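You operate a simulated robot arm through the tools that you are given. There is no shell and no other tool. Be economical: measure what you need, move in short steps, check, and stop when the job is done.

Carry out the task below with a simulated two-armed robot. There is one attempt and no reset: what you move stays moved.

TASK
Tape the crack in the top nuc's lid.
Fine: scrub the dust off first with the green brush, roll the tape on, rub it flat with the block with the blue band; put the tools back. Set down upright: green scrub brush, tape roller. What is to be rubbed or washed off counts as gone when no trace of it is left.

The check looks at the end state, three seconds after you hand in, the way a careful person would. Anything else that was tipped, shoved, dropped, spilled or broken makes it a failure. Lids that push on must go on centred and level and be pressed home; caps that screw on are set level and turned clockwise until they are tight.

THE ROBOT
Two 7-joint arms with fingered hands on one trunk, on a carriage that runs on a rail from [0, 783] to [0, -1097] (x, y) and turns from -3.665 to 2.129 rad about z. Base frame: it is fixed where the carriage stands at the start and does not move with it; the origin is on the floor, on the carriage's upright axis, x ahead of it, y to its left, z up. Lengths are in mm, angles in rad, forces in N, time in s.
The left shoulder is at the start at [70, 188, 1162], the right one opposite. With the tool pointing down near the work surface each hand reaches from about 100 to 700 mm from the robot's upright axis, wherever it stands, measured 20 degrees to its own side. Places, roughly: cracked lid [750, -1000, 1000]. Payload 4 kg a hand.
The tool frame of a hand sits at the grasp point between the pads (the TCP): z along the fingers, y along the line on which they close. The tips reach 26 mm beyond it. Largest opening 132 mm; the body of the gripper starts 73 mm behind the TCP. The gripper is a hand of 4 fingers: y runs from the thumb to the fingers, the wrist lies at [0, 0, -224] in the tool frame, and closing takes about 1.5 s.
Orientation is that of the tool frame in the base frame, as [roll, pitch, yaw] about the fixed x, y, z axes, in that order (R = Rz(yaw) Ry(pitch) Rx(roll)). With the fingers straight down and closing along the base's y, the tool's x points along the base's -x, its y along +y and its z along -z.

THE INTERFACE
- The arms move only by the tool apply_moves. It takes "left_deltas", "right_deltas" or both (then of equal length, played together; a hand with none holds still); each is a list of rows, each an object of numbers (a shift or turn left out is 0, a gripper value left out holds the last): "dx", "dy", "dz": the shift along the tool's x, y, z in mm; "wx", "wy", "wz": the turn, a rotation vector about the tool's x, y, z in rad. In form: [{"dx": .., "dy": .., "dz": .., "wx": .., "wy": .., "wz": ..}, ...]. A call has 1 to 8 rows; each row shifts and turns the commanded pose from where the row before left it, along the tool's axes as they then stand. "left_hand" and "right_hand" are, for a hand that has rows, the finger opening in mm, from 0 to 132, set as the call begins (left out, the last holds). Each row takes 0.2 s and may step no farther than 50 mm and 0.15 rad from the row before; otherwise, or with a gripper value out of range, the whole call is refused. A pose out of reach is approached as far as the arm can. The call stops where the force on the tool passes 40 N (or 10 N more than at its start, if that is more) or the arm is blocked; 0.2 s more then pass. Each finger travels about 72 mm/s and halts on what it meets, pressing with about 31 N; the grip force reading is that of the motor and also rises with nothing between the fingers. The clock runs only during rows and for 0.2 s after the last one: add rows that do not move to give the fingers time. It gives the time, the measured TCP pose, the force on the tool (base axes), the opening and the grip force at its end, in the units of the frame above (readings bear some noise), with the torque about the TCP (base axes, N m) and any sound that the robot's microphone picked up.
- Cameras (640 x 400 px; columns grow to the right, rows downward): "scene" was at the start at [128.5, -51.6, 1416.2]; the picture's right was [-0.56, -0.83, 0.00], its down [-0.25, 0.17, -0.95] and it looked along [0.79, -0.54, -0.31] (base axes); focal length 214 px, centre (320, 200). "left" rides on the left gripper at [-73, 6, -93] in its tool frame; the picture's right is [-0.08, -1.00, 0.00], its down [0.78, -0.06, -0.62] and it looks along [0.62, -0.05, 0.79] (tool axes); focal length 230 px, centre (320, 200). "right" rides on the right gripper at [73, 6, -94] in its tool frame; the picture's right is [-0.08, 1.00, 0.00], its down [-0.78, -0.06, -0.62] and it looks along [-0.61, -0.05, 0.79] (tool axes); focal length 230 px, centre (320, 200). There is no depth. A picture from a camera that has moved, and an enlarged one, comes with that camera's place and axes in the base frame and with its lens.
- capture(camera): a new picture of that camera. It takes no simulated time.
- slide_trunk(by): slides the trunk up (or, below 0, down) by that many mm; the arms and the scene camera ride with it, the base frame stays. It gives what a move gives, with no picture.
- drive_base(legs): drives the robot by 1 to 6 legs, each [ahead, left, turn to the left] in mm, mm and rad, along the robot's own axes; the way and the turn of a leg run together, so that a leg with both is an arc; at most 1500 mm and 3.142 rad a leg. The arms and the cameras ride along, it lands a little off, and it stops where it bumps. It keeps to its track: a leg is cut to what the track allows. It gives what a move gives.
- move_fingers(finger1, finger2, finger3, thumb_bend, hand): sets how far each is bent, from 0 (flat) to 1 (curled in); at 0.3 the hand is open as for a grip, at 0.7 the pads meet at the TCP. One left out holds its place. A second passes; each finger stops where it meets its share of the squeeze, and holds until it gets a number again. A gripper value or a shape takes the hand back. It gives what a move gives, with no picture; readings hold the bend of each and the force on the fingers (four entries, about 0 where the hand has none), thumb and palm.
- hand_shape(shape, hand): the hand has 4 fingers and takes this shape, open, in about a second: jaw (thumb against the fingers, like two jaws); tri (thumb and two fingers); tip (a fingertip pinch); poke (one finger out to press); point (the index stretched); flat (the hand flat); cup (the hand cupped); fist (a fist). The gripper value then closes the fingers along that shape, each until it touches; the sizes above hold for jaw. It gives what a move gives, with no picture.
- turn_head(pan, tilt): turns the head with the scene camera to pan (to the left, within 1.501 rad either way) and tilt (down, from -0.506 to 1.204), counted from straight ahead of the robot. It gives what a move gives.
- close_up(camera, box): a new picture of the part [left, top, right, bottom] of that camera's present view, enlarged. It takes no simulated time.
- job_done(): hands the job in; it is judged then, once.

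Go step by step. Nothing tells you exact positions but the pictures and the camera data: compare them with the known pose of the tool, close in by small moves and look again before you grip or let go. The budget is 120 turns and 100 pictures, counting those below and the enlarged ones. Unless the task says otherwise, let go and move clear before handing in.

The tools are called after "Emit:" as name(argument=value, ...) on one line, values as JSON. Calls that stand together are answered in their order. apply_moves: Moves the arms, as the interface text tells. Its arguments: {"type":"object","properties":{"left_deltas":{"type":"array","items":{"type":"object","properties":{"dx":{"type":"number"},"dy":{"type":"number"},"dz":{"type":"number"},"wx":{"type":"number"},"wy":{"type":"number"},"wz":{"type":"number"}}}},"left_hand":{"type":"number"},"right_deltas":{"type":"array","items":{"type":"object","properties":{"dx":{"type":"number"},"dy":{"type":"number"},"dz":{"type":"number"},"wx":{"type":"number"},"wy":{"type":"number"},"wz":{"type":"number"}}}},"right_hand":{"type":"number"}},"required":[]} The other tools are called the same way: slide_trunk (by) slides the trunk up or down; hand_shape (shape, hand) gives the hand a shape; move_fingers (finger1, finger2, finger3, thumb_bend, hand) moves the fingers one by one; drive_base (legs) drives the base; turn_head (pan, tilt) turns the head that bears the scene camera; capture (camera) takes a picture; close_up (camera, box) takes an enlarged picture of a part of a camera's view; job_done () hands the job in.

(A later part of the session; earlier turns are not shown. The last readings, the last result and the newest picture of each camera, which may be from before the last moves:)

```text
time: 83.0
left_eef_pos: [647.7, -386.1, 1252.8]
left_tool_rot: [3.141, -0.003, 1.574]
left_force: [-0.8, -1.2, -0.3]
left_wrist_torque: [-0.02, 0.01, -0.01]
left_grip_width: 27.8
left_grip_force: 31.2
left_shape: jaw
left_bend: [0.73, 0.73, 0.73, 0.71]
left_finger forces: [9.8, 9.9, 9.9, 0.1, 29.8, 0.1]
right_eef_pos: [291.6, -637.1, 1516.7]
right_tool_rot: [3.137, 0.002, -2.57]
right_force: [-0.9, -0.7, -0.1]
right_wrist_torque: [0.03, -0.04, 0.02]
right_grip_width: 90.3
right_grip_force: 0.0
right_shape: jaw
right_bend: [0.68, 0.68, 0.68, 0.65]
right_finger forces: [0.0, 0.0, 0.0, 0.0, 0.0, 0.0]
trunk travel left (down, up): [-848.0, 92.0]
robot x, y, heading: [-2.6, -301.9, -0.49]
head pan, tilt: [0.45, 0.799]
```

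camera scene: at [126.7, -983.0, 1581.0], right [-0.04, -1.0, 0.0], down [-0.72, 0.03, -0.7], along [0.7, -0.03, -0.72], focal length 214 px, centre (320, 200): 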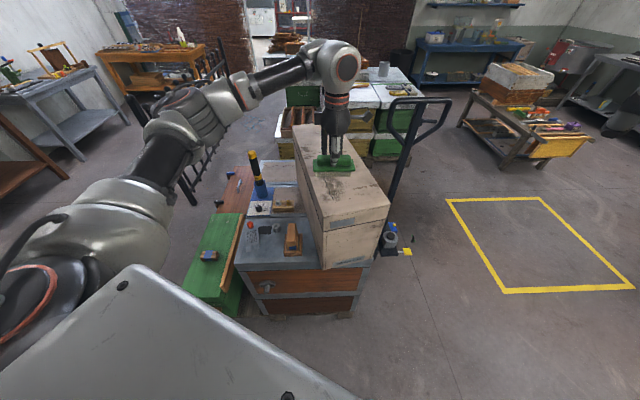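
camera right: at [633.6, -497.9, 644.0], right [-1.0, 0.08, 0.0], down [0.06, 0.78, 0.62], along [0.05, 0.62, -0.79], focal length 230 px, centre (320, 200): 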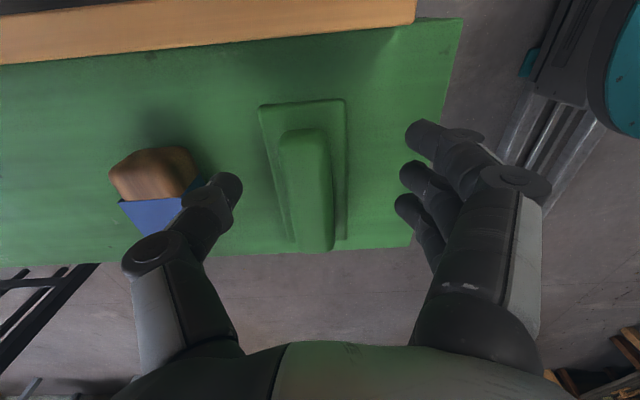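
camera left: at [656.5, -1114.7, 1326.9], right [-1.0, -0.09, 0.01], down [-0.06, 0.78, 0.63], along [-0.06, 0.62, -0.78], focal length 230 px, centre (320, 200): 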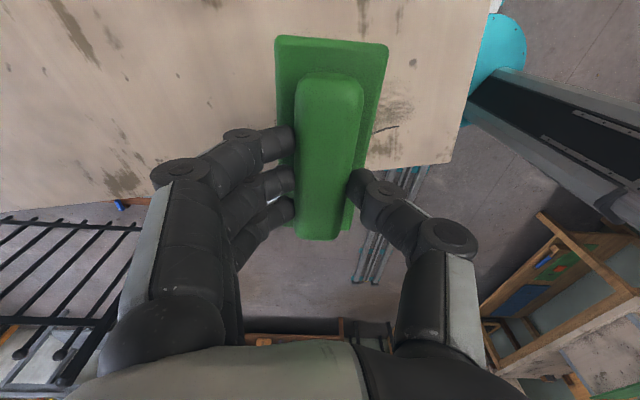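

Position is good ([648,-386]). I lower the trunk in two slides.

Emit:
slide_trunk(by=-400)

Emit:
slide_trunk(by=-248)

Emit:
close_up(camera="scene", box=[270, 120, 400, 260])

```text
time: 86.8
left_eef_pos: [649.0, -385.1, 853.8]
left_tool_rot: [-3.141, -0.002, 1.575]
left_force: [0.1, 0.0, -0.8]
left_wrist_torque: [-0.02, -0.03, 0.01]
left_grip_width: 27.7
left_grip_force: 30.9
left_shape: jaw
left_bend: [0.73, 0.73, 0.73, 0.71]
left_finger forces: [9.8, 9.9, 10.0, 0.0, 29.7, 0.0]
right_eef_pos: [291.8, -635.2, 1117.0]
right_tool_rot: [3.141, -0.001, -2.569]
right_force: [0.3, 0.6, 0.2]
right_wrist_torque: [-0.03, -0.01, 0.0]
right_grip_width: 90.2
right_grip_force: 0.0
right_shape: jaw
right_bend: [0.68, 0.68, 0.68, 0.65]
right_finger forces: [0.0, 0.0, 0.0, 0.0, 0.1, 0.0]
trunk travel left (down, up): [-448.0, 492.0]
robot x, y, heading: [1.2, -297.3, -0.492]
head pan, tilt: [0.45, 0.799]
```

```text
time: 89.4
left_eef_pos: [647.7, -385.4, 605.3]
left_tool_rot: [-3.141, -0.002, 1.577]
left_force: [-0.3, 0.0, -1.1]
left_wrist_torque: [0.02, 0.01, -0.01]
left_grip_width: 27.6
left_grip_force: 31.5
left_shape: jaw
left_bend: [0.73, 0.73, 0.73, 0.71]
left_finger forces: [9.8, 9.8, 10.0, 0.0, 29.8, 0.1]
right_eef_pos: [291.4, -637.0, 868.9]
right_tool_rot: [3.141, -0.001, -2.569]
right_force: [0.4, 0.5, -0.4]
right_wrist_torque: [0.0, 0.01, -0.02]
right_grip_width: 90.3
right_grip_force: 0.1
right_shape: jaw
right_bend: [0.68, 0.68, 0.68, 0.65]
right_finger forces: [0.0, 0.0, 0.1, 0.0, 0.0, 0.0]
trunk travel left (down, up): [-200.0, 740.0]
robot x, y, heading: [0.7, -299.5, -0.486]
head pan, tilt: [0.45, 0.799]
```

```text
2.86 times, centred on (335, 190) of scene
camera zoom: at [126.2, -323.7, 933.0], right [-0.04, -1.0, 0.0], down [-0.72, 0.03, -0.7], along [0.7, -0.03, -0.72], focal length 613 px, centre (277, 229)
```

zoom: 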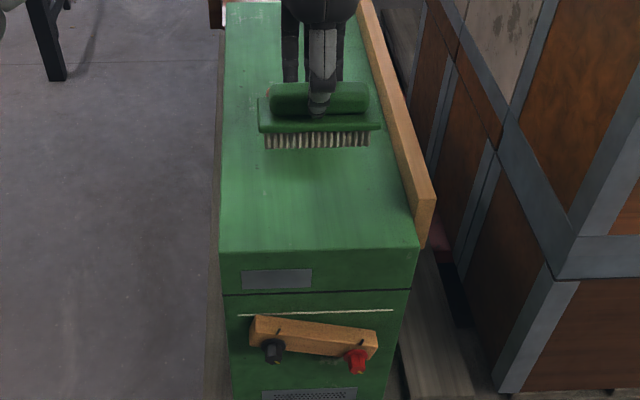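

Emit:
apply_moves(left_deltas=[{"dx": -6, "dz": 30}, {"dz": 30}, {"dz": 5}, {}])

Emit:
apply_moves(left_deltas=[{"dz": 2}, {"dz": 1}, {}])

Emit:
close_up(camera="scene", box=[300, 120, 380, 200])

```text
time: 90.4
left_eef_pos: [647.8, -390.0, 539.7]
left_tool_rot: [3.141, -0.002, 1.579]
left_force: [-0.9, -0.4, -1.1]
left_wrist_torque: [-0.02, -0.02, -0.01]
left_grip_width: 27.8
left_grip_force: 30.9
left_shape: jaw
left_bend: [0.73, 0.73, 0.73, 0.71]
left_finger forces: [9.8, 10.0, 10.0, 0.0, 29.7, 0.0]
right_eef_pos: [290.2, -635.4, 868.9]
right_tool_rot: [3.139, 0.001, -2.57]
right_force: [-1.3, -0.3, -0.4]
right_wrist_torque: [0.0, 0.02, 0.01]
right_grip_width: 90.5
right_grip_force: 0.1
right_shape: jaw
right_bend: [0.68, 0.68, 0.68, 0.65]
right_finger forces: [0.0, 0.0, 0.1, 0.0, 0.1, 0.0]
trunk travel left (down, up): [-200.0, 740.0]
robot x, y, heading: [-0.4, -291.8, -0.496]
head pan, tilt: [0.45, 0.799]
```

```text
time: 91.2
left_eef_pos: [647.2, -389.5, 537.7]
left_tool_rot: [-3.141, -0.002, 1.577]
left_force: [0.2, 0.3, -1.3]
left_wrist_torque: [0.04, 0.01, -0.03]
left_grip_width: 28.0
left_grip_force: 30.7
left_shape: jaw
left_bend: [0.73, 0.73, 0.73, 0.71]
left_finger forces: [9.8, 9.9, 10.0, 0.1, 29.7, 0.0]
right_eef_pos: [291.1, -635.1, 869.2]
right_tool_rot: [3.14, 0.0, -2.569]
right_force: [0.0, 0.1, -0.4]
right_wrist_torque: [0.01, -0.03, -0.03]
right_grip_width: 90.2
right_grip_force: 0.0
right_shape: jaw
right_bend: [0.68, 0.68, 0.68, 0.65]
right_finger forces: [0.0, 0.1, 0.0, 0.0, 0.1, 0.0]
trunk travel left (down, up): [-200.0, 740.0]
robot x, y, heading: [-0.4, -295.5, -0.494]
head pan, tilt: [0.45, 0.799]
```

```text
5.00 times, centred on (340, 160) of scene
camera zoom: at [126.3, -323.8, 932.9], right [-0.04, -1.0, 0.0], down [-0.72, 0.03, -0.7], along [0.7, -0.03, -0.72], focal length 1072 px, centre (220, 400)
```

zoom: 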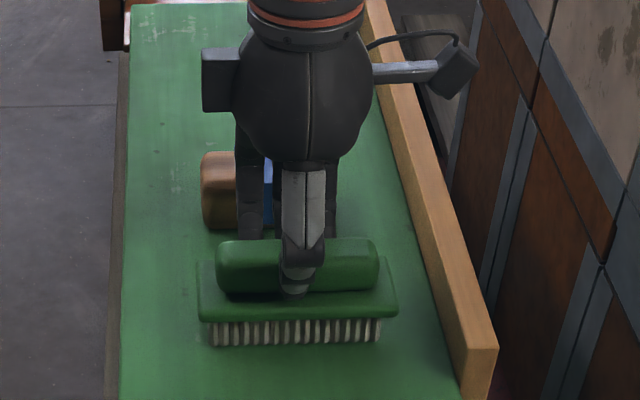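

Emit:
apply_moves(left_deltas=[{"dz": 1.5}, {"dz": 1}, {}])

```text
time: 92.0
left_eef_pos: [647.5, -390.1, 536.0]
left_tool_rot: [-3.14, 0.0, 1.577]
left_force: [-1.0, -0.3, 2.5]
left_wrist_torque: [-0.06, -0.04, -0.01]
left_grip_width: 27.6
left_grip_force: 31.3
left_shape: jaw
left_bend: [0.73, 0.73, 0.73, 0.71]
left_finger forces: [9.7, 9.8, 9.8, 0.0, 30.2, 0.1]
right_eef_pos: [291.2, -635.6, 869.3]
right_tool_rot: [3.139, 0.002, -2.568]
right_force: [0.2, 0.1, -0.6]
right_wrist_torque: [-0.01, -0.01, 0.0]
right_grip_width: 90.3
right_grip_force: 0.1
right_shape: jaw
right_bend: [0.68, 0.68, 0.68, 0.65]
right_finger forces: [0.0, 0.1, 0.0, 0.0, 0.1, 0.0]
trunk travel left (down, up): [-200.0, 740.0]
robot x, y, heading: [-1.7, -299.3, -0.49]
head pan, tilt: [0.45, 0.799]
```

Contact felt. I release to 90 mm and rise.

Emit:
apply_moves(left_deltas=[{}, {}, {}, {}, {}], left_hand=90)

Emit:
apply_moves(left_deltas=[{"dz": -20}, {"dz": -40}, {"dz": -40}, {"dz": -40}])

Emit:
capture(camera="left")

Emit:
close_up(camera="scene", box=[300, 120, 380, 200])

```text
time: 93.2
left_eef_pos: [646.6, -390.8, 535.0]
left_tool_rot: [-3.141, -0.002, 1.576]
left_force: [0.0, -0.7, 0.6]
left_wrist_torque: [-0.01, 0.0, 0.02]
left_grip_width: 89.3
left_grip_force: 0.2
left_shape: jaw
left_bend: [0.69, 0.69, 0.69, 0.65]
left_finger forces: [0.1, 0.0, 0.0, 0.0, 0.1, 0.1]
right_eef_pos: [291.4, -635.5, 869.4]
right_tool_rot: [3.14, 0.0, -2.568]
right_force: [0.9, 0.2, -0.9]
right_wrist_torque: [0.05, 0.0, 0.02]
right_grip_width: 90.5
right_grip_force: 0.1
right_shape: jaw
right_bend: [0.68, 0.68, 0.68, 0.65]
right_finger forces: [0.1, 0.0, 0.0, 0.0, 0.0, 0.1]
trunk travel left (down, up): [-200.0, 740.0]
robot x, y, heading: [2.1, -297.9, -0.494]
head pan, tilt: [0.45, 0.799]
```

```text
time: 94.2
left_eef_pos: [645.9, -391.3, 676.2]
left_tool_rot: [3.141, 0.0, 1.574]
left_force: [0.2, 0.7, -0.1]
left_wrist_torque: [0.01, 0.0, 0.03]
left_grip_width: 89.7
left_grip_force: 0.1
left_shape: jaw
left_bend: [0.69, 0.69, 0.69, 0.65]
left_finger forces: [0.0, 0.0, 0.0, 0.1, 0.0, 0.0]
right_eef_pos: [290.9, -635.9, 869.0]
right_tool_rot: [3.14, 0.003, -2.569]
right_force: [-0.2, 0.4, 0.4]
right_wrist_torque: [-0.03, -0.02, 0.01]
right_grip_width: 90.3
right_grip_force: 0.1
right_shape: jaw
right_bend: [0.68, 0.68, 0.68, 0.65]
right_finger forces: [0.1, 0.0, 0.0, 0.0, 0.0, 0.0]
trunk travel left (down, up): [-200.0, 740.0]
robot x, y, heading: [-3.0, -297.3, -0.496]
head pan, tilt: [0.45, 0.799]
```

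```text
48 pictures are left
camera left: at [653.6, -462.8, 768.4], right [-1.0, -0.08, 0.0], down [-0.06, 0.78, 0.62], along [-0.05, 0.62, -0.79], focal length 230 px, centre (320, 200)
```

left: 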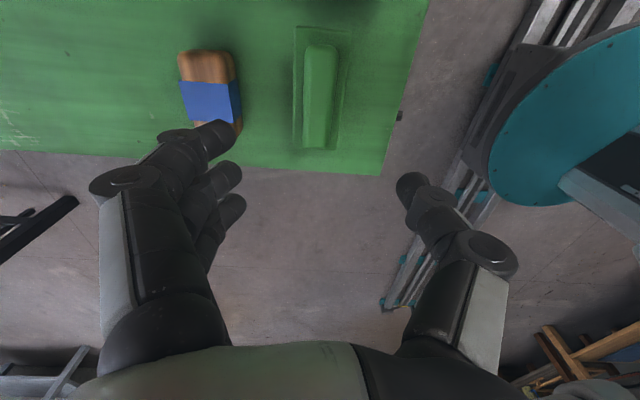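

```text
5.00 times, centred on (340, 160) of scene
camera zoom: at [125.9, -323.8, 932.9], right [-0.04, -1.0, 0.0], down [-0.72, 0.03, -0.7], along [0.7, -0.03, -0.72], focal length 1072 px, centre (220, 400)
```

zoom: 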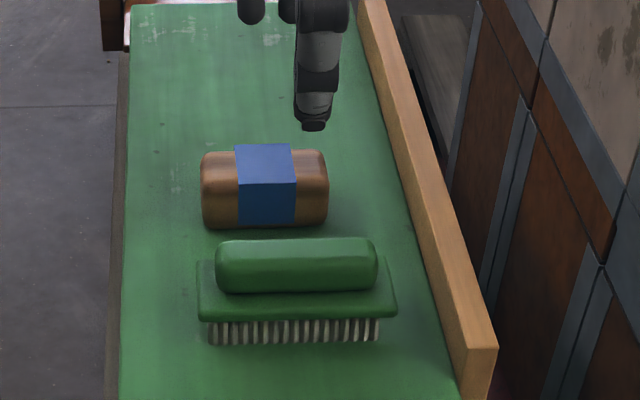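

Brush is back in place upright. Next the tape roller: I raise the trunk, reset both hands' yaw, then drive to it with heading 0.

Emit:
slide_trunk(by=400)

Emit:
apply_moves(left_deltas=[{"wz": -0.15, "dy": -45}, {"wz": -0.15, "dy": -45}, {"wz": -0.15, "dy": -45}, {"wz": -0.15, "dy": -40}, {"wz": -0.15}, {"wz": -0.15}, {"wz": -0.15}], right_deltas=[{"wz": 0.15}, {"wz": 0.15}, {"wz": 0.15}, {"wz": 0.15}, {"wz": 0.15}, {"wz": 0.15}, {"wz": 0.15}])

```text
time: 98.0
left_eef_pos: [645.9, -390.5, 1074.2]
left_tool_rot: [3.141, -0.001, 1.576]
left_force: [-0.6, 0.1, 0.0]
left_wrist_torque: [0.0, 0.02, -0.03]
left_grip_width: 89.7
left_grip_force: 0.1
left_shape: jaw
left_bend: [0.69, 0.69, 0.69, 0.65]
left_finger forces: [0.0, 0.0, 0.1, 0.0, 0.1, 0.0]
right_eef_pos: [291.4, -634.5, 1268.4]
right_tool_rot: [3.14, -0.001, -2.568]
right_force: [0.6, 0.1, 0.3]
right_wrist_torque: [-0.03, -0.02, 0.01]
right_grip_width: 90.3
right_grip_force: 0.1
right_shape: jaw
right_bend: [0.68, 0.68, 0.68, 0.65]
right_finger forces: [0.0, 0.0, 0.1, 0.0, 0.0, 0.0]
trunk travel left (down, up): [-600.0, 340.0]
robot x, y, heading: [-0.0, -295.6, -0.493]
head pan, tilt: [0.45, 0.799]
```

```text
time: 99.7
left_eef_pos: [479.3, -428.7, 1075.1]
left_tool_rot: [-3.141, -0.003, 2.627]
left_force: [0.4, -0.5, 0.7]
left_wrist_torque: [0.03, 0.01, 0.0]
left_grip_width: 89.8
left_grip_force: 0.1
left_shape: jaw
left_bend: [0.69, 0.69, 0.69, 0.65]
left_finger forces: [0.1, 0.0, 0.0, 0.1, 0.1, 0.1]
right_eef_pos: [291.1, -635.8, 1268.4]
right_tool_rot: [3.14, -0.002, 2.665]
right_force: [-0.2, -0.2, 0.2]
right_wrist_torque: [0.0, -0.01, 0.02]
right_grip_width: 90.6
right_grip_force: 0.0
right_shape: jaw
right_bend: [0.68, 0.68, 0.68, 0.65]
right_finger forces: [0.0, 0.0, 0.0, 0.0, 0.1, 0.1]
trunk travel left (down, up): [-600.0, 340.0]
robot x, y, heading: [-4.0, -297.6, -0.491]
head pan, tilt: [0.45, 0.799]
```

Emit:
drive_base(legs=[[0, 0, 0.491], [0, -372, 0]])

Emit:
turn_head(pan=-0.35, tilt=0.8)

Emit:
capture(camera="right")

Emit:
capture(camera="scene")

```text
time: 103.4
left_eef_pos: [485.1, -558.9, 1074.4]
left_tool_rot: [3.14, -0.001, 3.111]
left_force: [0.3, -0.4, -0.3]
left_wrist_torque: [-0.01, -0.01, 0.0]
left_grip_width: 89.9
left_grip_force: 0.1
left_shape: jaw
left_bend: [0.69, 0.69, 0.69, 0.65]
left_finger forces: [0.0, 0.0, 0.0, 0.1, 0.0, 0.0]
right_eef_pos: [415.4, -829.9, 1270.9]
right_tool_rot: [3.141, -0.002, -3.132]
right_force: [0.1, 0.7, 0.3]
right_wrist_torque: [-0.01, 0.02, 0.01]
right_grip_width: 90.5
right_grip_force: 0.1
right_shape: jaw
right_bend: [0.68, 0.68, 0.68, 0.65]
right_finger forces: [0.0, 0.0, 0.0, 0.0, 0.1, 0.0]
trunk travel left (down, up): [-600.0, 340.0]
robot x, y, heading: [3.4, -665.6, -0.006]
head pan, tilt: [0.45, 0.799]
```

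```text
time: 104.5
left_eef_pos: [485.2, -559.4, 1076.0]
left_tool_rot: [3.14, 0.0, 3.111]
left_force: [-0.3, 0.4, -0.2]
left_wrist_torque: [-0.05, 0.01, 0.0]
left_grip_width: 89.8
left_grip_force: 0.0
left_shape: jaw
left_bend: [0.69, 0.69, 0.69, 0.65]
left_finger forces: [0.0, 0.1, 0.1, 0.0, 0.1, 0.0]
right_eef_pos: [415.3, -830.9, 1269.8]
right_tool_rot: [3.14, -0.002, -3.131]
right_force: [0.3, -0.8, -0.5]
right_wrist_torque: [-0.02, -0.01, 0.0]
right_grip_width: 90.2
right_grip_force: 0.1
right_shape: jaw
right_bend: [0.68, 0.68, 0.68, 0.65]
right_finger forces: [0.0, 0.0, 0.1, 0.1, 0.0, 0.0]
trunk travel left (down, up): [-600.0, 340.0]
robot x, y, heading: [-1.5, -665.1, -0.006]
head pan, tilt: [-0.351, 0.799]
```

```text
46 pictures are left
camera right: at [343.4, -825.8, 1361.6], right [0.07, 1.0, 0.0], down [0.79, -0.05, 0.62], along [0.61, -0.04, -0.79], focal length 230 px, centre (320, 200)
```

right: 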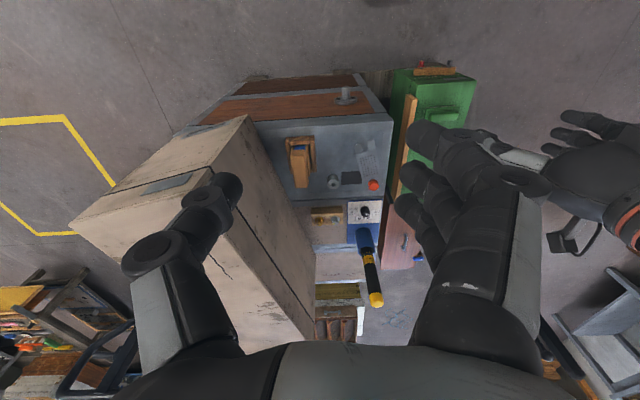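

```text
45 pictures are left
camera scene: at [127.3, -695.5, 1332.9], right [-0.35, -0.94, 0.0], down [-0.67, 0.25, -0.7], along [0.65, -0.24, -0.72], focal length 214 px, centre (320, 200)
```

scene: 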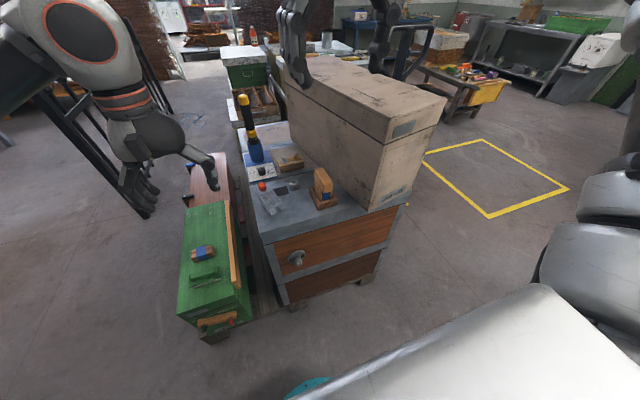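

Emit:
close_up(camera="right", box=[260, 110, 360, 210])

Emit:
close_up(camera="scene", box=[290, 150, 360, 220])

```text
4.00 times, centred on (310, 160) of right
camera zoom: at [343.4, -825.8, 1361.6], right [0.07, 1.0, 0.0], down [0.79, -0.05, 0.62], along [0.61, -0.04, -0.79], focal length 920 px, centre (360, 360)
```

zoom: 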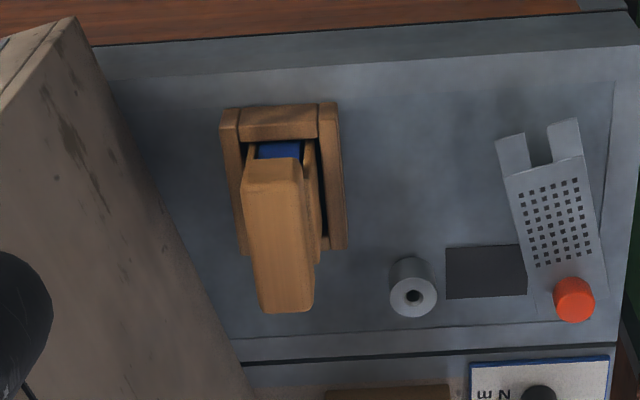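

```text
5.71 times, centred on (325, 185) of scene
camera zoom: at [127.3, -695.5, 1332.9], right [-0.35, -0.94, 0.0], down [-0.67, 0.25, -0.7], along [0.65, -0.24, -0.72], focal length 1226 px, centre (291, 286)
```

zoom: 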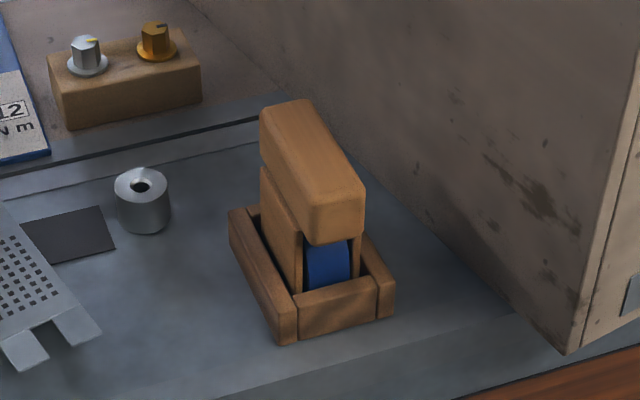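

Roller handle: centre ≈[628,-893], top z≈880, long axis along x. The left arm approaches cleaner (elbow away from the beige box), so I raise the trunk and move to the far right end of the rail.

Emit:
slide_trunk(by=200)

Emit:
drive_base(legs=[[0, -425, 0]])

Emit:
apply_moves(left_deltas=[{"dy": 35, "dx": -30}, {"dy": 35, "dx": -30}, {"dy": 25, "dx": -30}, {"dx": -30, "dz": 30}, {"dx": -22, "dz": 40}, {"dz": 45}, {"dz": 45}])

Emit:
capture(camera="left")

```text
time: 106.7
left_eef_pos: [485.3, -561.1, 1275.1]
left_tool_rot: [-3.141, -0.001, 3.111]
left_force: [0.2, -0.4, -0.6]
left_wrist_torque: [0.01, -0.02, 0.0]
left_grip_width: 90.0
left_grip_force: 0.0
left_shape: jaw
left_bend: [0.69, 0.69, 0.69, 0.65]
left_finger forces: [0.1, 0.1, 0.0, 0.0, 0.0, 0.1]
right_eef_pos: [416.4, -831.7, 1469.5]
right_tool_rot: [3.138, -0.001, -3.132]
right_force: [0.3, 0.8, 0.1]
right_wrist_torque: [0.03, -0.01, -0.01]
right_grip_width: 90.2
right_grip_force: 0.0
right_shape: jaw
right_bend: [0.68, 0.68, 0.68, 0.65]
right_finger forces: [0.0, 0.1, 0.0, 0.0, 0.1, 0.1]
trunk travel left (down, up): [-800.0, 140.0]
robot x, y, heading: [-0.5, -665.1, -0.002]
head pan, tilt: [-0.351, 0.799]
```

```text
time: 109.3
left_eef_pos: [484.3, -983.0, 1275.6]
left_tool_rot: [3.141, -0.002, 3.116]
left_force: [0.3, -1.5, 0.1]
left_wrist_torque: [0.01, 0.0, -0.02]
left_grip_width: 89.9
left_grip_force: 0.0
left_shape: jaw
left_bend: [0.69, 0.69, 0.69, 0.65]
left_finger forces: [0.0, 0.0, 0.1, 0.0, 0.0, 0.0]
right_eef_pos: [415.4, -1254.4, 1468.9]
right_tool_rot: [3.14, -0.001, -3.127]
right_force: [-1.0, 0.6, -0.1]
right_wrist_torque: [-0.06, 0.02, -0.02]
right_grip_width: 90.5
right_grip_force: 0.0
right_shape: jaw
right_bend: [0.68, 0.68, 0.68, 0.65]
right_finger forces: [0.0, 0.0, 0.0, 0.0, 0.0, 0.0]
trunk travel left (down, up): [-800.0, 140.0]
robot x, y, heading: [-4.9, -1095.6, -0.007]
head pan, tilt: [-0.351, 0.799]
```

```text
time: 110.9
left_eef_pos: [631.3, -892.1, 1114.9]
left_tool_rot: [3.14, 0.001, 3.115]
left_force: [0.0, 0.9, 0.0]
left_wrist_torque: [0.01, -0.01, 0.03]
left_grip_width: 89.7
left_grip_force: 0.1
left_shape: jaw
left_bend: [0.69, 0.69, 0.69, 0.65]
left_finger forces: [0.0, 0.0, 0.0, 0.0, 0.1, 0.1]
right_eef_pos: [417.0, -1254.7, 1469.2]
right_tool_rot: [3.14, -0.002, -3.13]
right_force: [0.3, 1.1, -0.2]
right_wrist_torque: [-0.02, 0.01, -0.02]
right_grip_width: 90.4
right_grip_force: 0.1
right_shape: jaw
right_bend: [0.68, 0.68, 0.68, 0.65]
right_finger forces: [0.1, 0.0, 0.0, 0.1, 0.0, 0.1]
trunk travel left (down, up): [-800.0, 140.0]
robot x, y, heading: [-3.6, -1091.8, -0.003]
head pan, tilt: [-0.351, 0.799]
```

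```text
42 pictures are left
camera left: at [704.5, -887.0, 1207.3], right [0.05, -1.0, 0.0], down [-0.79, -0.04, 0.62], along [-0.62, -0.03, -0.79], focal length 230 px, centre (320, 200)
```

left: 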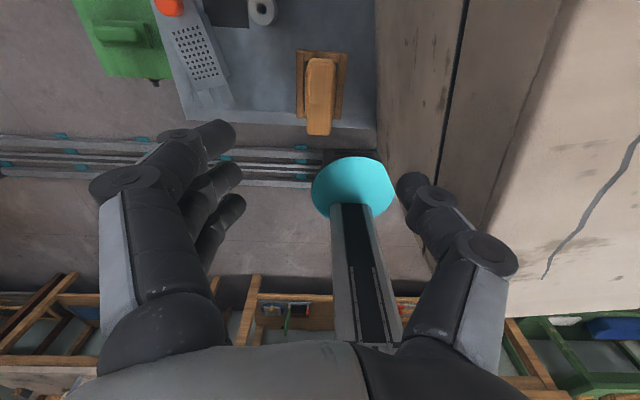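

Emit:
apply_moves(left_deltas=[{"dz": 45, "wz": -0.026}, {"dz": 45, "dy": 1.5}, {"dz": 45}, {"dz": 15}, {}])

Emit:
capture(camera="left")

Emit:
turn_head(pan=0.3, tilt=0.7)

Emit:
capture(camera="scene")

```text
time: 112.1
left_eef_pos: [627.4, -891.3, 965.0]
left_tool_rot: [3.139, -0.002, 3.138]
left_force: [-0.1, -0.1, -0.9]
left_wrist_torque: [0.02, 0.04, 0.01]
left_grip_width: 89.6
left_grip_force: 0.1
left_shape: jaw
left_bend: [0.69, 0.69, 0.69, 0.65]
left_finger forces: [0.1, 0.1, 0.0, 0.1, 0.0, 0.1]
right_eef_pos: [416.3, -1255.8, 1468.9]
right_tool_rot: [3.14, 0.0, -3.127]
right_force: [-1.0, 0.6, -0.1]
right_wrist_torque: [0.0, -0.02, -0.04]
right_grip_width: 90.4
right_grip_force: 0.0
right_shape: jaw
right_bend: [0.68, 0.68, 0.68, 0.65]
right_finger forces: [0.0, 0.0, 0.0, 0.1, 0.0, 0.1]
trunk travel left (down, up): [-800.0, 140.0]
robot x, y, heading: [-3.9, -1094.3, -0.006]
head pan, tilt: [-0.351, 0.799]
```

```text
41 pictures are left
camera left: at [702.1, -884.6, 1057.6], right [0.08, -1.0, 0.0], down [-0.78, -0.06, 0.62], along [-0.62, -0.05, -0.79], focal length 230 px, centre (320, 200)
```

left: 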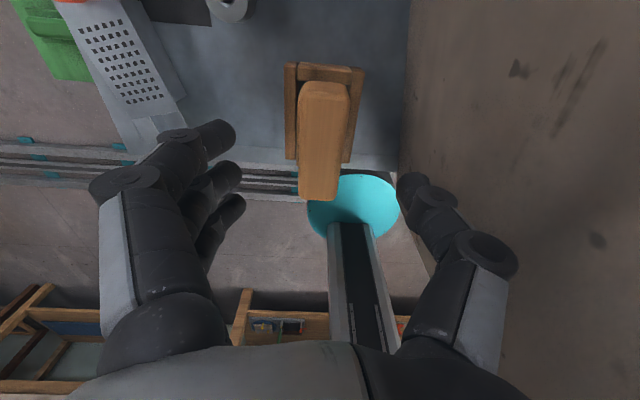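

```text
time: 113.2
left_eef_pos: [627.6, -890.8, 964.4]
left_tool_rot: [3.139, -0.002, -3.141]
left_force: [0.0, 0.4, -0.5]
left_wrist_torque: [0.01, 0.0, 0.03]
left_grip_width: 89.9
left_grip_force: 0.1
left_shape: jaw
left_bend: [0.69, 0.69, 0.69, 0.65]
left_finger forces: [0.0, 0.1, 0.1, 0.0, 0.1, 0.0]
right_eef_pos: [416.5, -1254.6, 1469.0]
right_tool_rot: [3.14, -0.002, -3.128]
right_force: [0.8, 0.7, 1.2]
right_wrist_torque: [0.0, 0.0, 0.01]
right_grip_width: 90.4
right_grip_force: 0.1
right_shape: jaw
right_bend: [0.68, 0.68, 0.68, 0.65]
right_finger forces: [0.0, 0.1, 0.0, 0.1, 0.1, 0.0]
trunk travel left (down, up): [-800.0, 140.0]
robot x, y, heading: [1.5, -1094.7, 0.002]
head pan, tilt: [0.3, 0.7]
```

```text
40 pictures are left
camera scene: at [133.1, -1068.2, 1541.2], right [0.29, -0.96, 0.0], down [-0.62, -0.19, -0.76], along [0.73, 0.22, -0.64], focal length 214 px, centre (320, 200)
```

scene: 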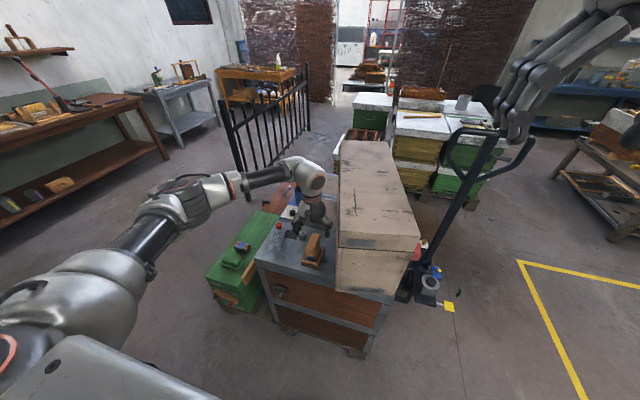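

Emit:
apply_moves(left_deltas=[{"dz": 40}, {"dz": 40}, {}])

Emit:
close_up(camera="scene", box=[280, 200, 350, 280])

Emit:
capture(camera="left")

```text
time: 114.0
left_eef_pos: [628.0, -890.8, 885.4]
left_tool_rot: [3.14, -0.002, -3.141]
left_force: [0.4, -0.7, 0.5]
left_wrist_torque: [0.0, -0.02, 0.0]
left_grip_width: 89.9
left_grip_force: 0.0
left_shape: jaw
left_bend: [0.69, 0.69, 0.69, 0.65]
left_finger forces: [0.0, 0.0, 0.0, 0.0, 0.0, 0.1]
right_eef_pos: [415.3, -1254.8, 1469.0]
right_tool_rot: [3.141, 0.0, -3.128]
right_force: [0.2, -0.1, 0.4]
right_wrist_torque: [0.0, -0.02, 0.0]
right_grip_width: 90.3
right_grip_force: 0.1
right_shape: jaw
right_bend: [0.68, 0.68, 0.68, 0.65]
right_finger forces: [0.0, 0.1, 0.0, 0.0, 0.0, 0.0]
trunk travel left (down, up): [-800.0, 140.0]
robot x, y, heading: [-3.8, -1093.3, -0.004]
head pan, tilt: [0.3, 0.7]
```

```text
5.00 times, centred on (315, 240) of scene
camera zoom: at [132.4, -1068.2, 1541.3], right [0.29, -0.96, 0.0], down [-0.62, -0.19, -0.77], along [0.73, 0.22, -0.64], focal length 1072 px, centre (345, 0)
```

zoom: 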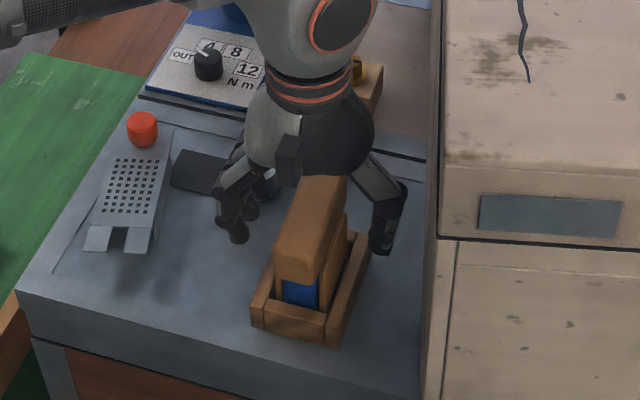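

```text
38 pictures are left
camera left: at [702.5, -884.8, 978.5], right [0.08, -1.0, 0.0], down [-0.78, -0.06, 0.62], along [-0.62, -0.05, -0.79], focal length 230 px, centre (320, 200)
```

left: 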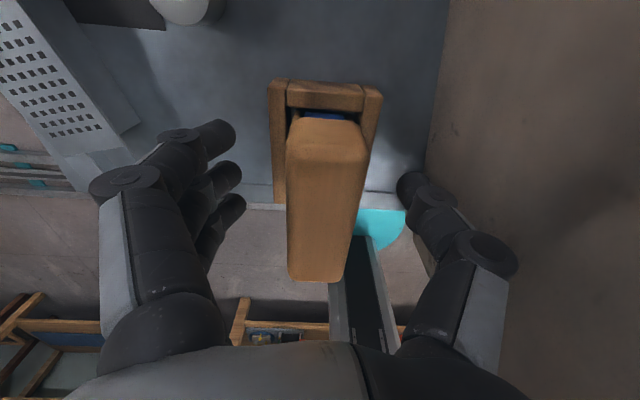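

Handle top ≈890, centre ≈[620,-893]. I go down the rest and close on it.

Emit:
apply_moves(left_deltas=[{"dx": 6, "dy": -2}, {"dz": 17}, {}])

Emit:
apply_moves(left_deltas=[{}, {}, {}, {}, {}, {}, {}, {}], left_hand=0)

Emit:
close_up(camera="scene", box=[280, 200, 350, 280])

```text
time: 114.8
left_eef_pos: [623.6, -893.1, 868.7]
left_tool_rot: [3.141, -0.001, 3.141]
left_force: [-0.6, 1.0, -0.1]
left_wrist_torque: [0.0, -0.01, -0.02]
left_grip_width: 89.8
left_grip_force: 0.0
left_shape: jaw
left_bend: [0.69, 0.69, 0.69, 0.65]
left_finger forces: [0.1, 0.0, 0.0, 0.0, 0.1, 0.1]
right_eef_pos: [415.5, -1255.4, 1469.1]
right_tool_rot: [3.14, -0.001, -3.127]
right_force: [-0.3, -0.7, 0.3]
right_wrist_torque: [-0.01, -0.02, 0.02]
right_grip_width: 90.4
right_grip_force: 0.1
right_shape: jaw
right_bend: [0.68, 0.68, 0.68, 0.65]
right_finger forces: [0.0, 0.0, 0.0, 0.0, 0.1, 0.0]
trunk travel left (down, up): [-800.0, 140.0]
robot x, y, heading: [-1.1, -1092.6, 0.0]
head pan, tilt: [0.3, 0.7]
```

```text
time: 116.6
left_eef_pos: [623.0, -892.6, 868.2]
left_tool_rot: [-3.141, -0.003, -3.141]
left_force: [-1.2, 0.0, -0.1]
left_wrist_torque: [0.0, -0.04, 0.0]
left_grip_width: 35.9
left_grip_force: 31.8
left_shape: jaw
left_bend: [0.73, 0.73, 0.73, 0.7]
left_finger forces: [9.3, 9.3, 9.3, 0.0, 28.0, 0.0]
right_eef_pos: [415.8, -1255.1, 1470.0]
right_tool_rot: [3.139, -0.001, -3.128]
right_force: [-0.9, -0.3, -0.1]
right_wrist_torque: [0.02, 0.01, -0.04]
right_grip_width: 90.5
right_grip_force: 0.1
right_shape: jaw
right_bend: [0.68, 0.68, 0.68, 0.65]
right_finger forces: [0.0, 0.0, 0.1, 0.0, 0.0, 0.0]
trunk travel left (down, up): [-800.0, 140.0]
robot x, y, heading: [0.1, -1091.6, -0.005]
head pan, tilt: [0.3, 0.7]
```

```text
5.00 times, centred on (315, 240) of scene
camera zoom: at [133.3, -1068.0, 1541.2], right [0.29, -0.96, 0.0], down [-0.62, -0.19, -0.76], along [0.73, 0.22, -0.64], focal length 1072 px, centre (345, 0)
```

zoom: 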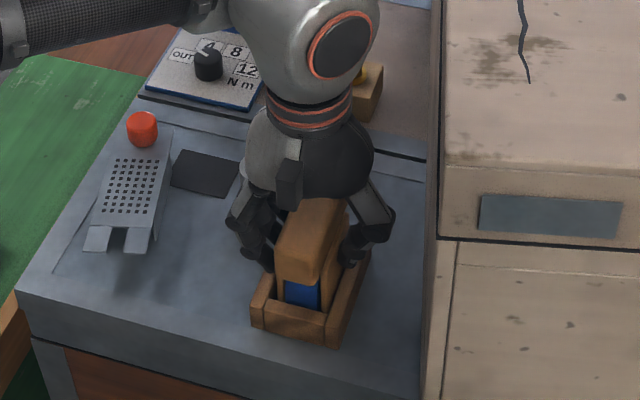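

Gripped at 36 mm width. Lift straight up and inspect the roller.

Emit:
apply_moves(left_deltas=[{"dz": -10}, {"dz": -25}, {"dz": -40}, {"dz": -40}, {"dz": -40}, {"dz": -40}, {"dz": -40}])

Emit:
slide_trunk(by=110)

Emit:
close_up(camera="scene", box=[270, 170, 390, 300])

Emit:
capture(camera="left")

```text
time: 118.2
left_eef_pos: [621.0, -893.0, 1104.5]
left_tool_rot: [3.139, -0.002, -3.14]
left_force: [-0.2, -0.1, -1.5]
left_wrist_torque: [0.05, 0.02, -0.01]
left_grip_width: 35.8
left_grip_force: 31.0
left_shape: jaw
left_bend: [0.73, 0.73, 0.73, 0.7]
left_finger forces: [9.4, 9.4, 9.3, 0.1, 28.1, 0.1]
right_eef_pos: [414.5, -1255.3, 1468.2]
right_tool_rot: [3.139, 0.0, -3.127]
right_force: [-0.8, -0.5, -0.8]
right_wrist_torque: [0.01, -0.02, -0.01]
right_grip_width: 90.4
right_grip_force: 0.2
right_shape: jaw
right_bend: [0.68, 0.68, 0.68, 0.65]
right_finger forces: [0.1, 0.0, 0.1, 0.0, 0.1, 0.0]
trunk travel left (down, up): [-800.0, 140.0]
robot x, y, heading: [-0.7, -1093.1, -0.008]
head pan, tilt: [0.3, 0.7]
```

```text
time: 119.6
left_eef_pos: [622.4, -893.3, 1213.3]
left_tool_rot: [3.14, -0.004, -3.141]
left_force: [-0.2, 0.7, -1.5]
left_wrist_torque: [0.03, 0.01, 0.0]
left_grip_width: 36.2
left_grip_force: 31.4
left_shape: jaw
left_bend: [0.73, 0.73, 0.73, 0.7]
left_finger forces: [9.4, 9.3, 9.4, 0.1, 28.1, 0.1]
right_eef_pos: [415.6, -1254.4, 1577.6]
right_tool_rot: [3.14, -0.001, -3.129]
right_force: [0.3, -0.5, -0.1]
right_wrist_torque: [0.01, 0.0, 0.01]
right_grip_width: 90.4
right_grip_force: 0.0
right_shape: jaw
right_bend: [0.68, 0.68, 0.68, 0.65]
right_finger forces: [0.1, 0.0, 0.0, 0.0, 0.1, 0.0]
trunk travel left (down, up): [-910.0, 30.0]
robot x, y, heading: [-0.7, -1090.4, 0.001]
head pan, tilt: [0.3, 0.7]
```

```text
3.08 times, centred on (330, 235) of scene
camera zoom: at [133.5, -1068.0, 1651.1], right [0.29, -0.96, 0.0], down [-0.62, -0.19, -0.76], along [0.73, 0.22, -0.64], focal length 660 px, centre (289, 92)
```

zoom: 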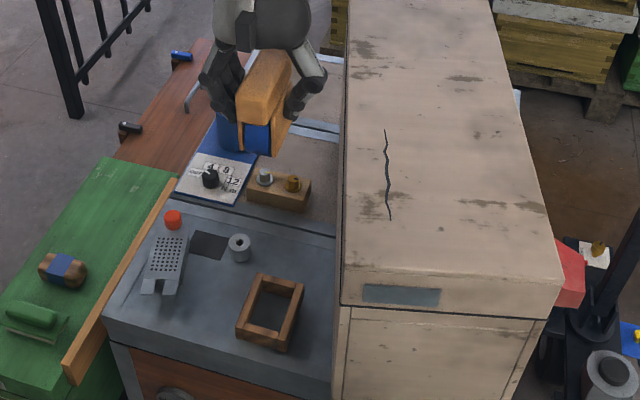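

```text
35 pictures are left
camera left: at [696.4, -886.6, 1306.6], right [0.08, -1.0, 0.0], down [-0.78, -0.06, 0.62], along [-0.62, -0.05, -0.79], focal length 230 px, centre (320, 200)
```

left: 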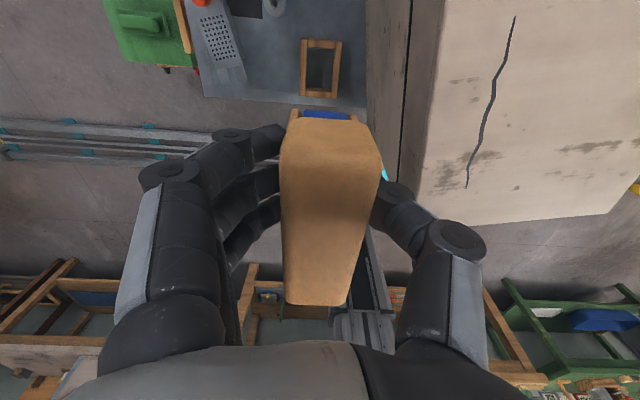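

The roller came out cleanly; wheel bottom is ~65 mm below the TCP. I raise a bit, turn the robot −0.4 rad for reach, and align the roller with the crack (P1≈[705,-1011] to P2≈[576,-1043]).

Emit:
apply_moves(left_deltas=[{"dz": -30}])

Emit:
drive_base(legs=[[0, 0, -0.4]])

Emit:
apply_moves(left_deltas=[{"wz": -0.13}, {"wz": -0.13}, {"wz": -0.13}, {"wz": -0.13}, {"wz": -0.123}])

```text
time: 120.0
left_eef_pos: [621.1, -892.8, 1243.7]
left_tool_rot: [3.139, -0.001, 3.138]
left_force: [-0.2, -0.4, -2.2]
left_wrist_torque: [0.02, -0.04, 0.04]
left_grip_width: 35.9
left_grip_force: 31.1
left_shape: jaw
left_bend: [0.73, 0.73, 0.73, 0.7]
left_finger forces: [9.4, 9.3, 9.3, 0.0, 28.1, 0.1]
right_eef_pos: [415.2, -1255.3, 1580.3]
right_tool_rot: [3.139, -0.001, -3.127]
right_force: [-0.2, 0.1, -0.7]
right_wrist_torque: [-0.02, -0.02, 0.0]
right_grip_width: 90.5
right_grip_force: 0.0
right_shape: jaw
right_bend: [0.68, 0.68, 0.68, 0.65]
right_finger forces: [0.1, 0.0, 0.0, 0.0, 0.0, 0.1]
trunk travel left (down, up): [-910.0, 30.0]
robot x, y, heading: [-2.5, -1094.7, -0.004]
head pan, tilt: [0.3, 0.7]
```

```text
time: 121.6
left_eef_pos: [653.2, -1148.2, 1242.6]
left_tool_rot: [-3.14, -0.003, 2.741]
left_force: [0.1, 0.5, -1.1]
left_wrist_torque: [-0.01, -0.01, 0.01]
left_grip_width: 36.4
left_grip_force: 31.1
left_shape: jaw
left_bend: [0.73, 0.73, 0.73, 0.7]
left_finger forces: [9.3, 9.3, 9.4, 0.1, 28.0, 0.1]
right_eef_pos: [322.7, -1402.5, 1579.2]
right_tool_rot: [3.139, -0.002, 2.757]
right_force: [0.3, -0.4, -1.0]
right_wrist_torque: [0.01, 0.0, -0.04]
right_grip_width: 90.1
right_grip_force: 0.2
right_shape: jaw
right_bend: [0.68, 0.68, 0.68, 0.65]
right_finger forces: [0.0, 0.0, 0.0, 0.1, 0.0, 0.0]
trunk travel left (down, up): [-910.0, 30.0]
robot x, y, heading: [2.7, -1092.6, -0.404]
head pan, tilt: [0.3, 0.7]
```

```text
time: 122.8
left_eef_pos: [652.3, -1150.1, 1243.7]
left_tool_rot: [3.141, -0.004, -2.895]
left_force: [0.0, 0.3, -1.3]
left_wrist_torque: [-0.01, 0.01, -0.02]
left_grip_width: 36.2
left_grip_force: 30.9
left_shape: jaw
left_bend: [0.73, 0.73, 0.73, 0.7]
left_finger forces: [9.4, 9.3, 9.4, 0.0, 28.2, 0.1]
right_eef_pos: [320.7, -1403.7, 1579.8]
right_tool_rot: [3.141, -0.002, 2.756]
right_force: [-0.2, 0.4, 0.6]
right_wrist_torque: [0.0, 0.01, 0.01]
right_grip_width: 90.3
right_grip_force: 0.2
right_shape: jaw
right_bend: [0.68, 0.68, 0.68, 0.65]
right_finger forces: [0.1, 0.0, 0.0, 0.0, 0.0, 0.1]
trunk travel left (down, up): [-910.0, 30.0]
robot x, y, heading: [0.6, -1092.4, -0.4]
head pan, tilt: [0.3, 0.7]
```

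Emit:
apply_moves(left_deltas=[{"dx": -27, "dy": 30.5}, {"dx": -27, "dy": 30.5}, {"dx": -27, "dy": 30.5}, {"dx": -27, "dy": 30.5}, {}])

Emit:
turn_head(pan=0.35, tilt=0.8)

Emit:
close_up(camera="scene", box=[270, 100, 390, 220])

Emit:
capture(camera="left")

```text
time: 124.0
left_eef_pos: [728.6, -1005.7, 1243.2]
left_tool_rot: [3.14, 0.002, -2.899]
left_force: [0.0, -1.1, -2.1]
left_wrist_torque: [-0.01, -0.01, -0.03]
left_grip_width: 35.9
left_grip_force: 30.0
left_shape: jaw
left_bend: [0.73, 0.73, 0.73, 0.7]
left_finger forces: [9.4, 9.3, 9.3, 0.0, 28.2, 0.0]
right_eef_pos: [320.5, -1404.6, 1578.5]
right_tool_rot: [3.14, -0.001, 2.756]
right_force: [0.0, 0.0, -0.2]
right_wrist_torque: [0.0, 0.01, 0.01]
right_grip_width: 90.3
right_grip_force: 0.0
right_shape: jaw
right_bend: [0.68, 0.68, 0.68, 0.65]
right_finger forces: [0.1, 0.1, 0.0, 0.0, 0.1, 0.0]
trunk travel left (down, up): [-910.0, 30.0]
robot x, y, heading: [-0.0, -1091.9, -0.402]
head pan, tilt: [0.3, 0.7]
```

```text
time: 124.7
left_eef_pos: [728.0, -1005.9, 1244.0]
left_tool_rot: [3.14, 0.0, -2.897]
left_force: [-1.4, -0.4, -1.8]
left_wrist_torque: [0.02, 0.01, 0.03]
left_grip_width: 35.9
left_grip_force: 30.7
left_shape: jaw
left_bend: [0.73, 0.73, 0.73, 0.7]
left_finger forces: [9.4, 9.4, 9.3, 0.1, 28.2, 0.0]
right_eef_pos: [320.7, -1404.3, 1578.1]
right_tool_rot: [3.139, -0.003, 2.756]
right_force: [-0.1, 0.9, 0.2]
right_wrist_torque: [0.03, -0.03, 0.03]
right_grip_width: 90.4
right_grip_force: 0.0
right_shape: jaw
right_bend: [0.68, 0.68, 0.68, 0.65]
right_finger forces: [0.0, 0.0, 0.0, 0.0, 0.0, 0.1]
trunk travel left (down, up): [-910.0, 30.0]
robot x, y, heading: [-0.6, -1090.6, -0.404]
head pan, tilt: [0.351, 0.799]
```

```text
3.33 times, centred on (330, 160) of scene
camera zoom: at [128.7, -1116.3, 1642.9], right [-0.05, -1.0, 0.0], down [-0.72, 0.04, -0.7], along [0.7, -0.04, -0.72], focal length 715 px, centre (287, 333)
```

zoom: 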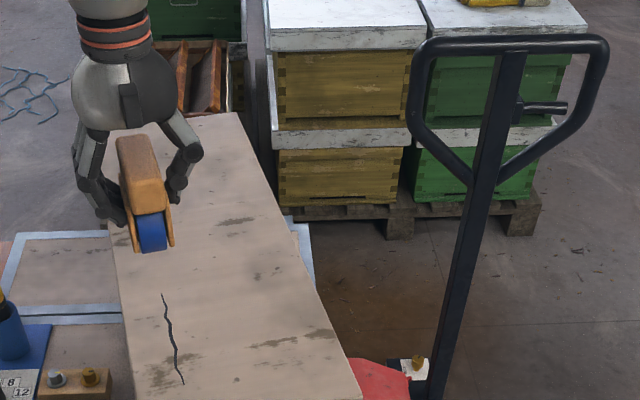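

```text
33 pictures are left
camera left: at [798.6, -981.7, 1336.8], right [0.32, -0.95, 0.0], down [-0.75, -0.25, 0.62], along [-0.59, -0.19, -0.79], focal length 230 px, centre (320, 200)
```

left: 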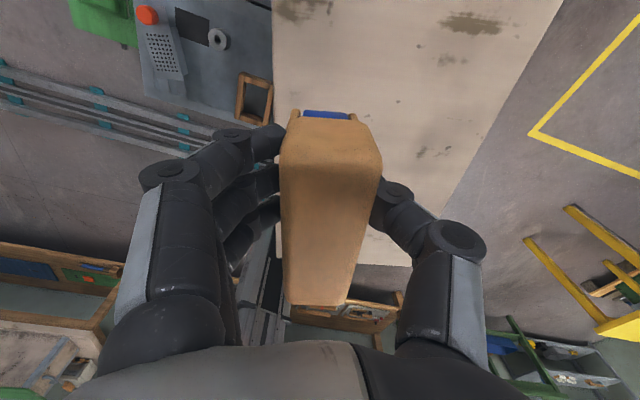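

Alignment checks out. I lower the roller onto the lid just beyond the crack's far end.

Emit:
apply_moves(left_deltas=[{"dz": 40}, {"dz": 8}, {"dz": 4}, {"dz": 3}, {}])

Emit:
close_up(camera="scene", box=[280, 120, 350, 190])

```text
time: 125.8
left_eef_pos: [725.6, -1005.4, 1191.3]
left_tool_rot: [-3.14, 0.004, -2.897]
left_force: [4.3, 2.1, 23.4]
left_wrist_torque: [0.13, -0.17, 0.05]
left_grip_width: 36.7
left_grip_force: 31.1
left_shape: jaw
left_bend: [0.74, 0.74, 0.73, 0.71]
left_finger forces: [12.3, 11.8, 10.7, 0.0, 33.4, 0.1]
right_eef_pos: [318.0, -1403.4, 1580.0]
right_tool_rot: [3.14, 0.001, 2.756]
right_force: [0.3, 0.7, -0.5]
right_wrist_torque: [-0.03, 0.01, -0.03]
right_grip_width: 90.2
right_grip_force: 0.1
right_shape: jaw
right_bend: [0.68, 0.68, 0.68, 0.65]
right_finger forces: [0.0, 0.0, 0.0, 0.0, 0.0, 0.0]
trunk travel left (down, up): [-910.0, 30.0]
robot x, y, heading: [-1.4, -1093.4, -0.404]
head pan, tilt: [0.351, 0.799]
```

```text
5.71 times, centred on (315, 155) of scene
camera zoom: at [125.6, -1116.3, 1643.5], right [-0.05, -1.0, 0.0], down [-0.71, 0.04, -0.7], along [0.7, -0.04, -0.72], focal length 1226 px, centre (349, 457)
```

zoom: 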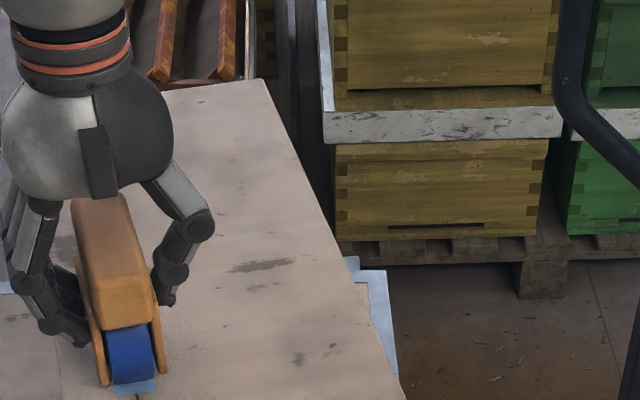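

Tape has begun to lie on the lid. I roll along the crack toward its near end.

Emit:
apply_moves(left_deltas=[{"dz": -0.7, "dx": 8}, {"dx": 20}, {"dx": 22}, {"dx": 22}])

Emit:
close_up(camera="scene", box=[270, 120, 360, 220])

```text
time: 126.8
left_eef_pos: [655.8, -1022.7, 1188.4]
left_tool_rot: [3.14, 0.001, -2.898]
left_force: [3.9, 1.9, 10.9]
left_wrist_torque: [0.09, -0.49, 0.05]
left_grip_width: 37.2
left_grip_force: 30.7
left_shape: jaw
left_bend: [0.74, 0.74, 0.73, 0.71]
left_finger forces: [12.6, 12.1, 9.2, 0.1, 33.3, 0.1]
right_eef_pos: [318.9, -1403.2, 1578.8]
right_tool_rot: [3.14, -0.001, 2.755]
right_force: [-0.3, 0.0, -1.1]
right_wrist_torque: [0.04, 0.0, -0.01]
right_grip_width: 90.5
right_grip_force: 0.0
right_shape: jaw
right_bend: [0.68, 0.68, 0.68, 0.65]
right_finger forces: [0.0, 0.1, 0.0, 0.0, 0.0, 0.0]
trunk travel left (down, up): [-910.0, 30.0]
robot x, y, heading: [2.3, -1094.0, -0.4]
head pan, tilt: [0.351, 0.799]
```

```text
4.00 times, centred on (315, 170) of scene
camera zoom: at [126.9, -1116.3, 1643.0], right [-0.05, -1.0, 0.0], down [-0.72, 0.04, -0.7], along [0.7, -0.04, -0.72], focal length 858 px, centre (340, 320)
```

zoom: 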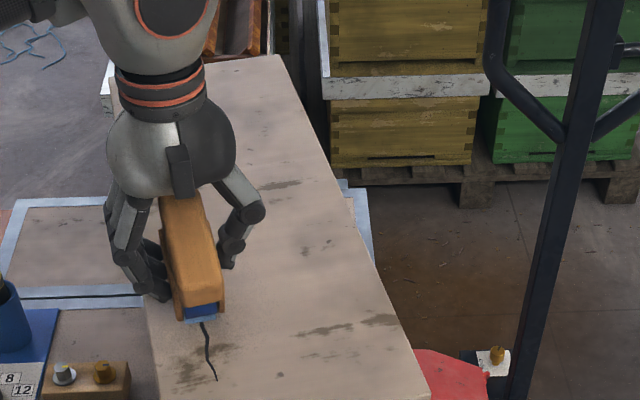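

Emit:
close_up(camera="scene", box=[298, 160, 338, 210])

Emit:
capture(camera="left")

```text
8.00 times, centred on (318, 185) of scene
camera zoom: at [126.9, -1116.3, 1643.0], right [-0.05, -1.0, 0.0], down [-0.72, 0.04, -0.7], along [0.7, -0.04, -0.72], focal length 1716 px, centre (336, 320)
```

zoom: 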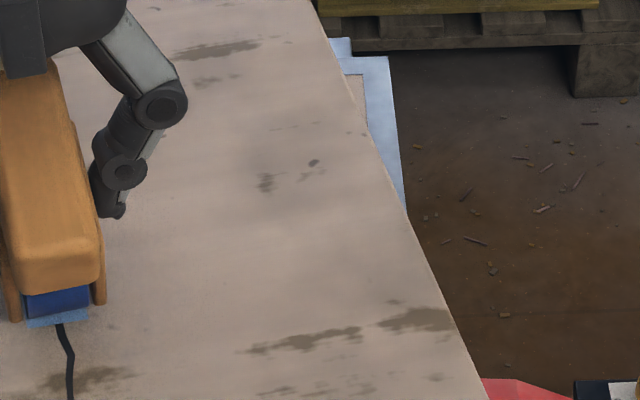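

```text
29 pictures are left
camera left: at [725.7, -998.8, 1282.5], right [0.32, -0.95, 0.0], down [-0.75, -0.25, 0.62], along [-0.59, -0.19, -0.79], focal length 230 px, centre (320, 200)
```

left: 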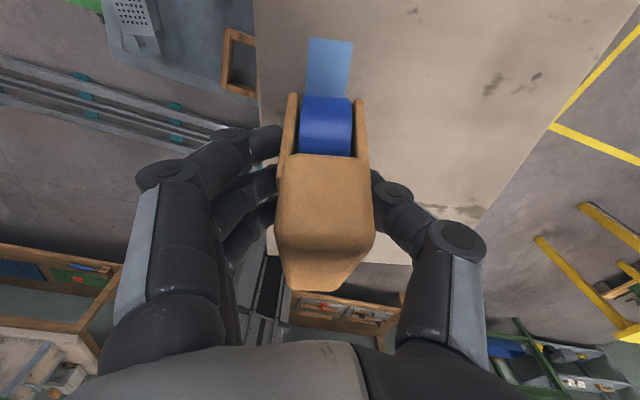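

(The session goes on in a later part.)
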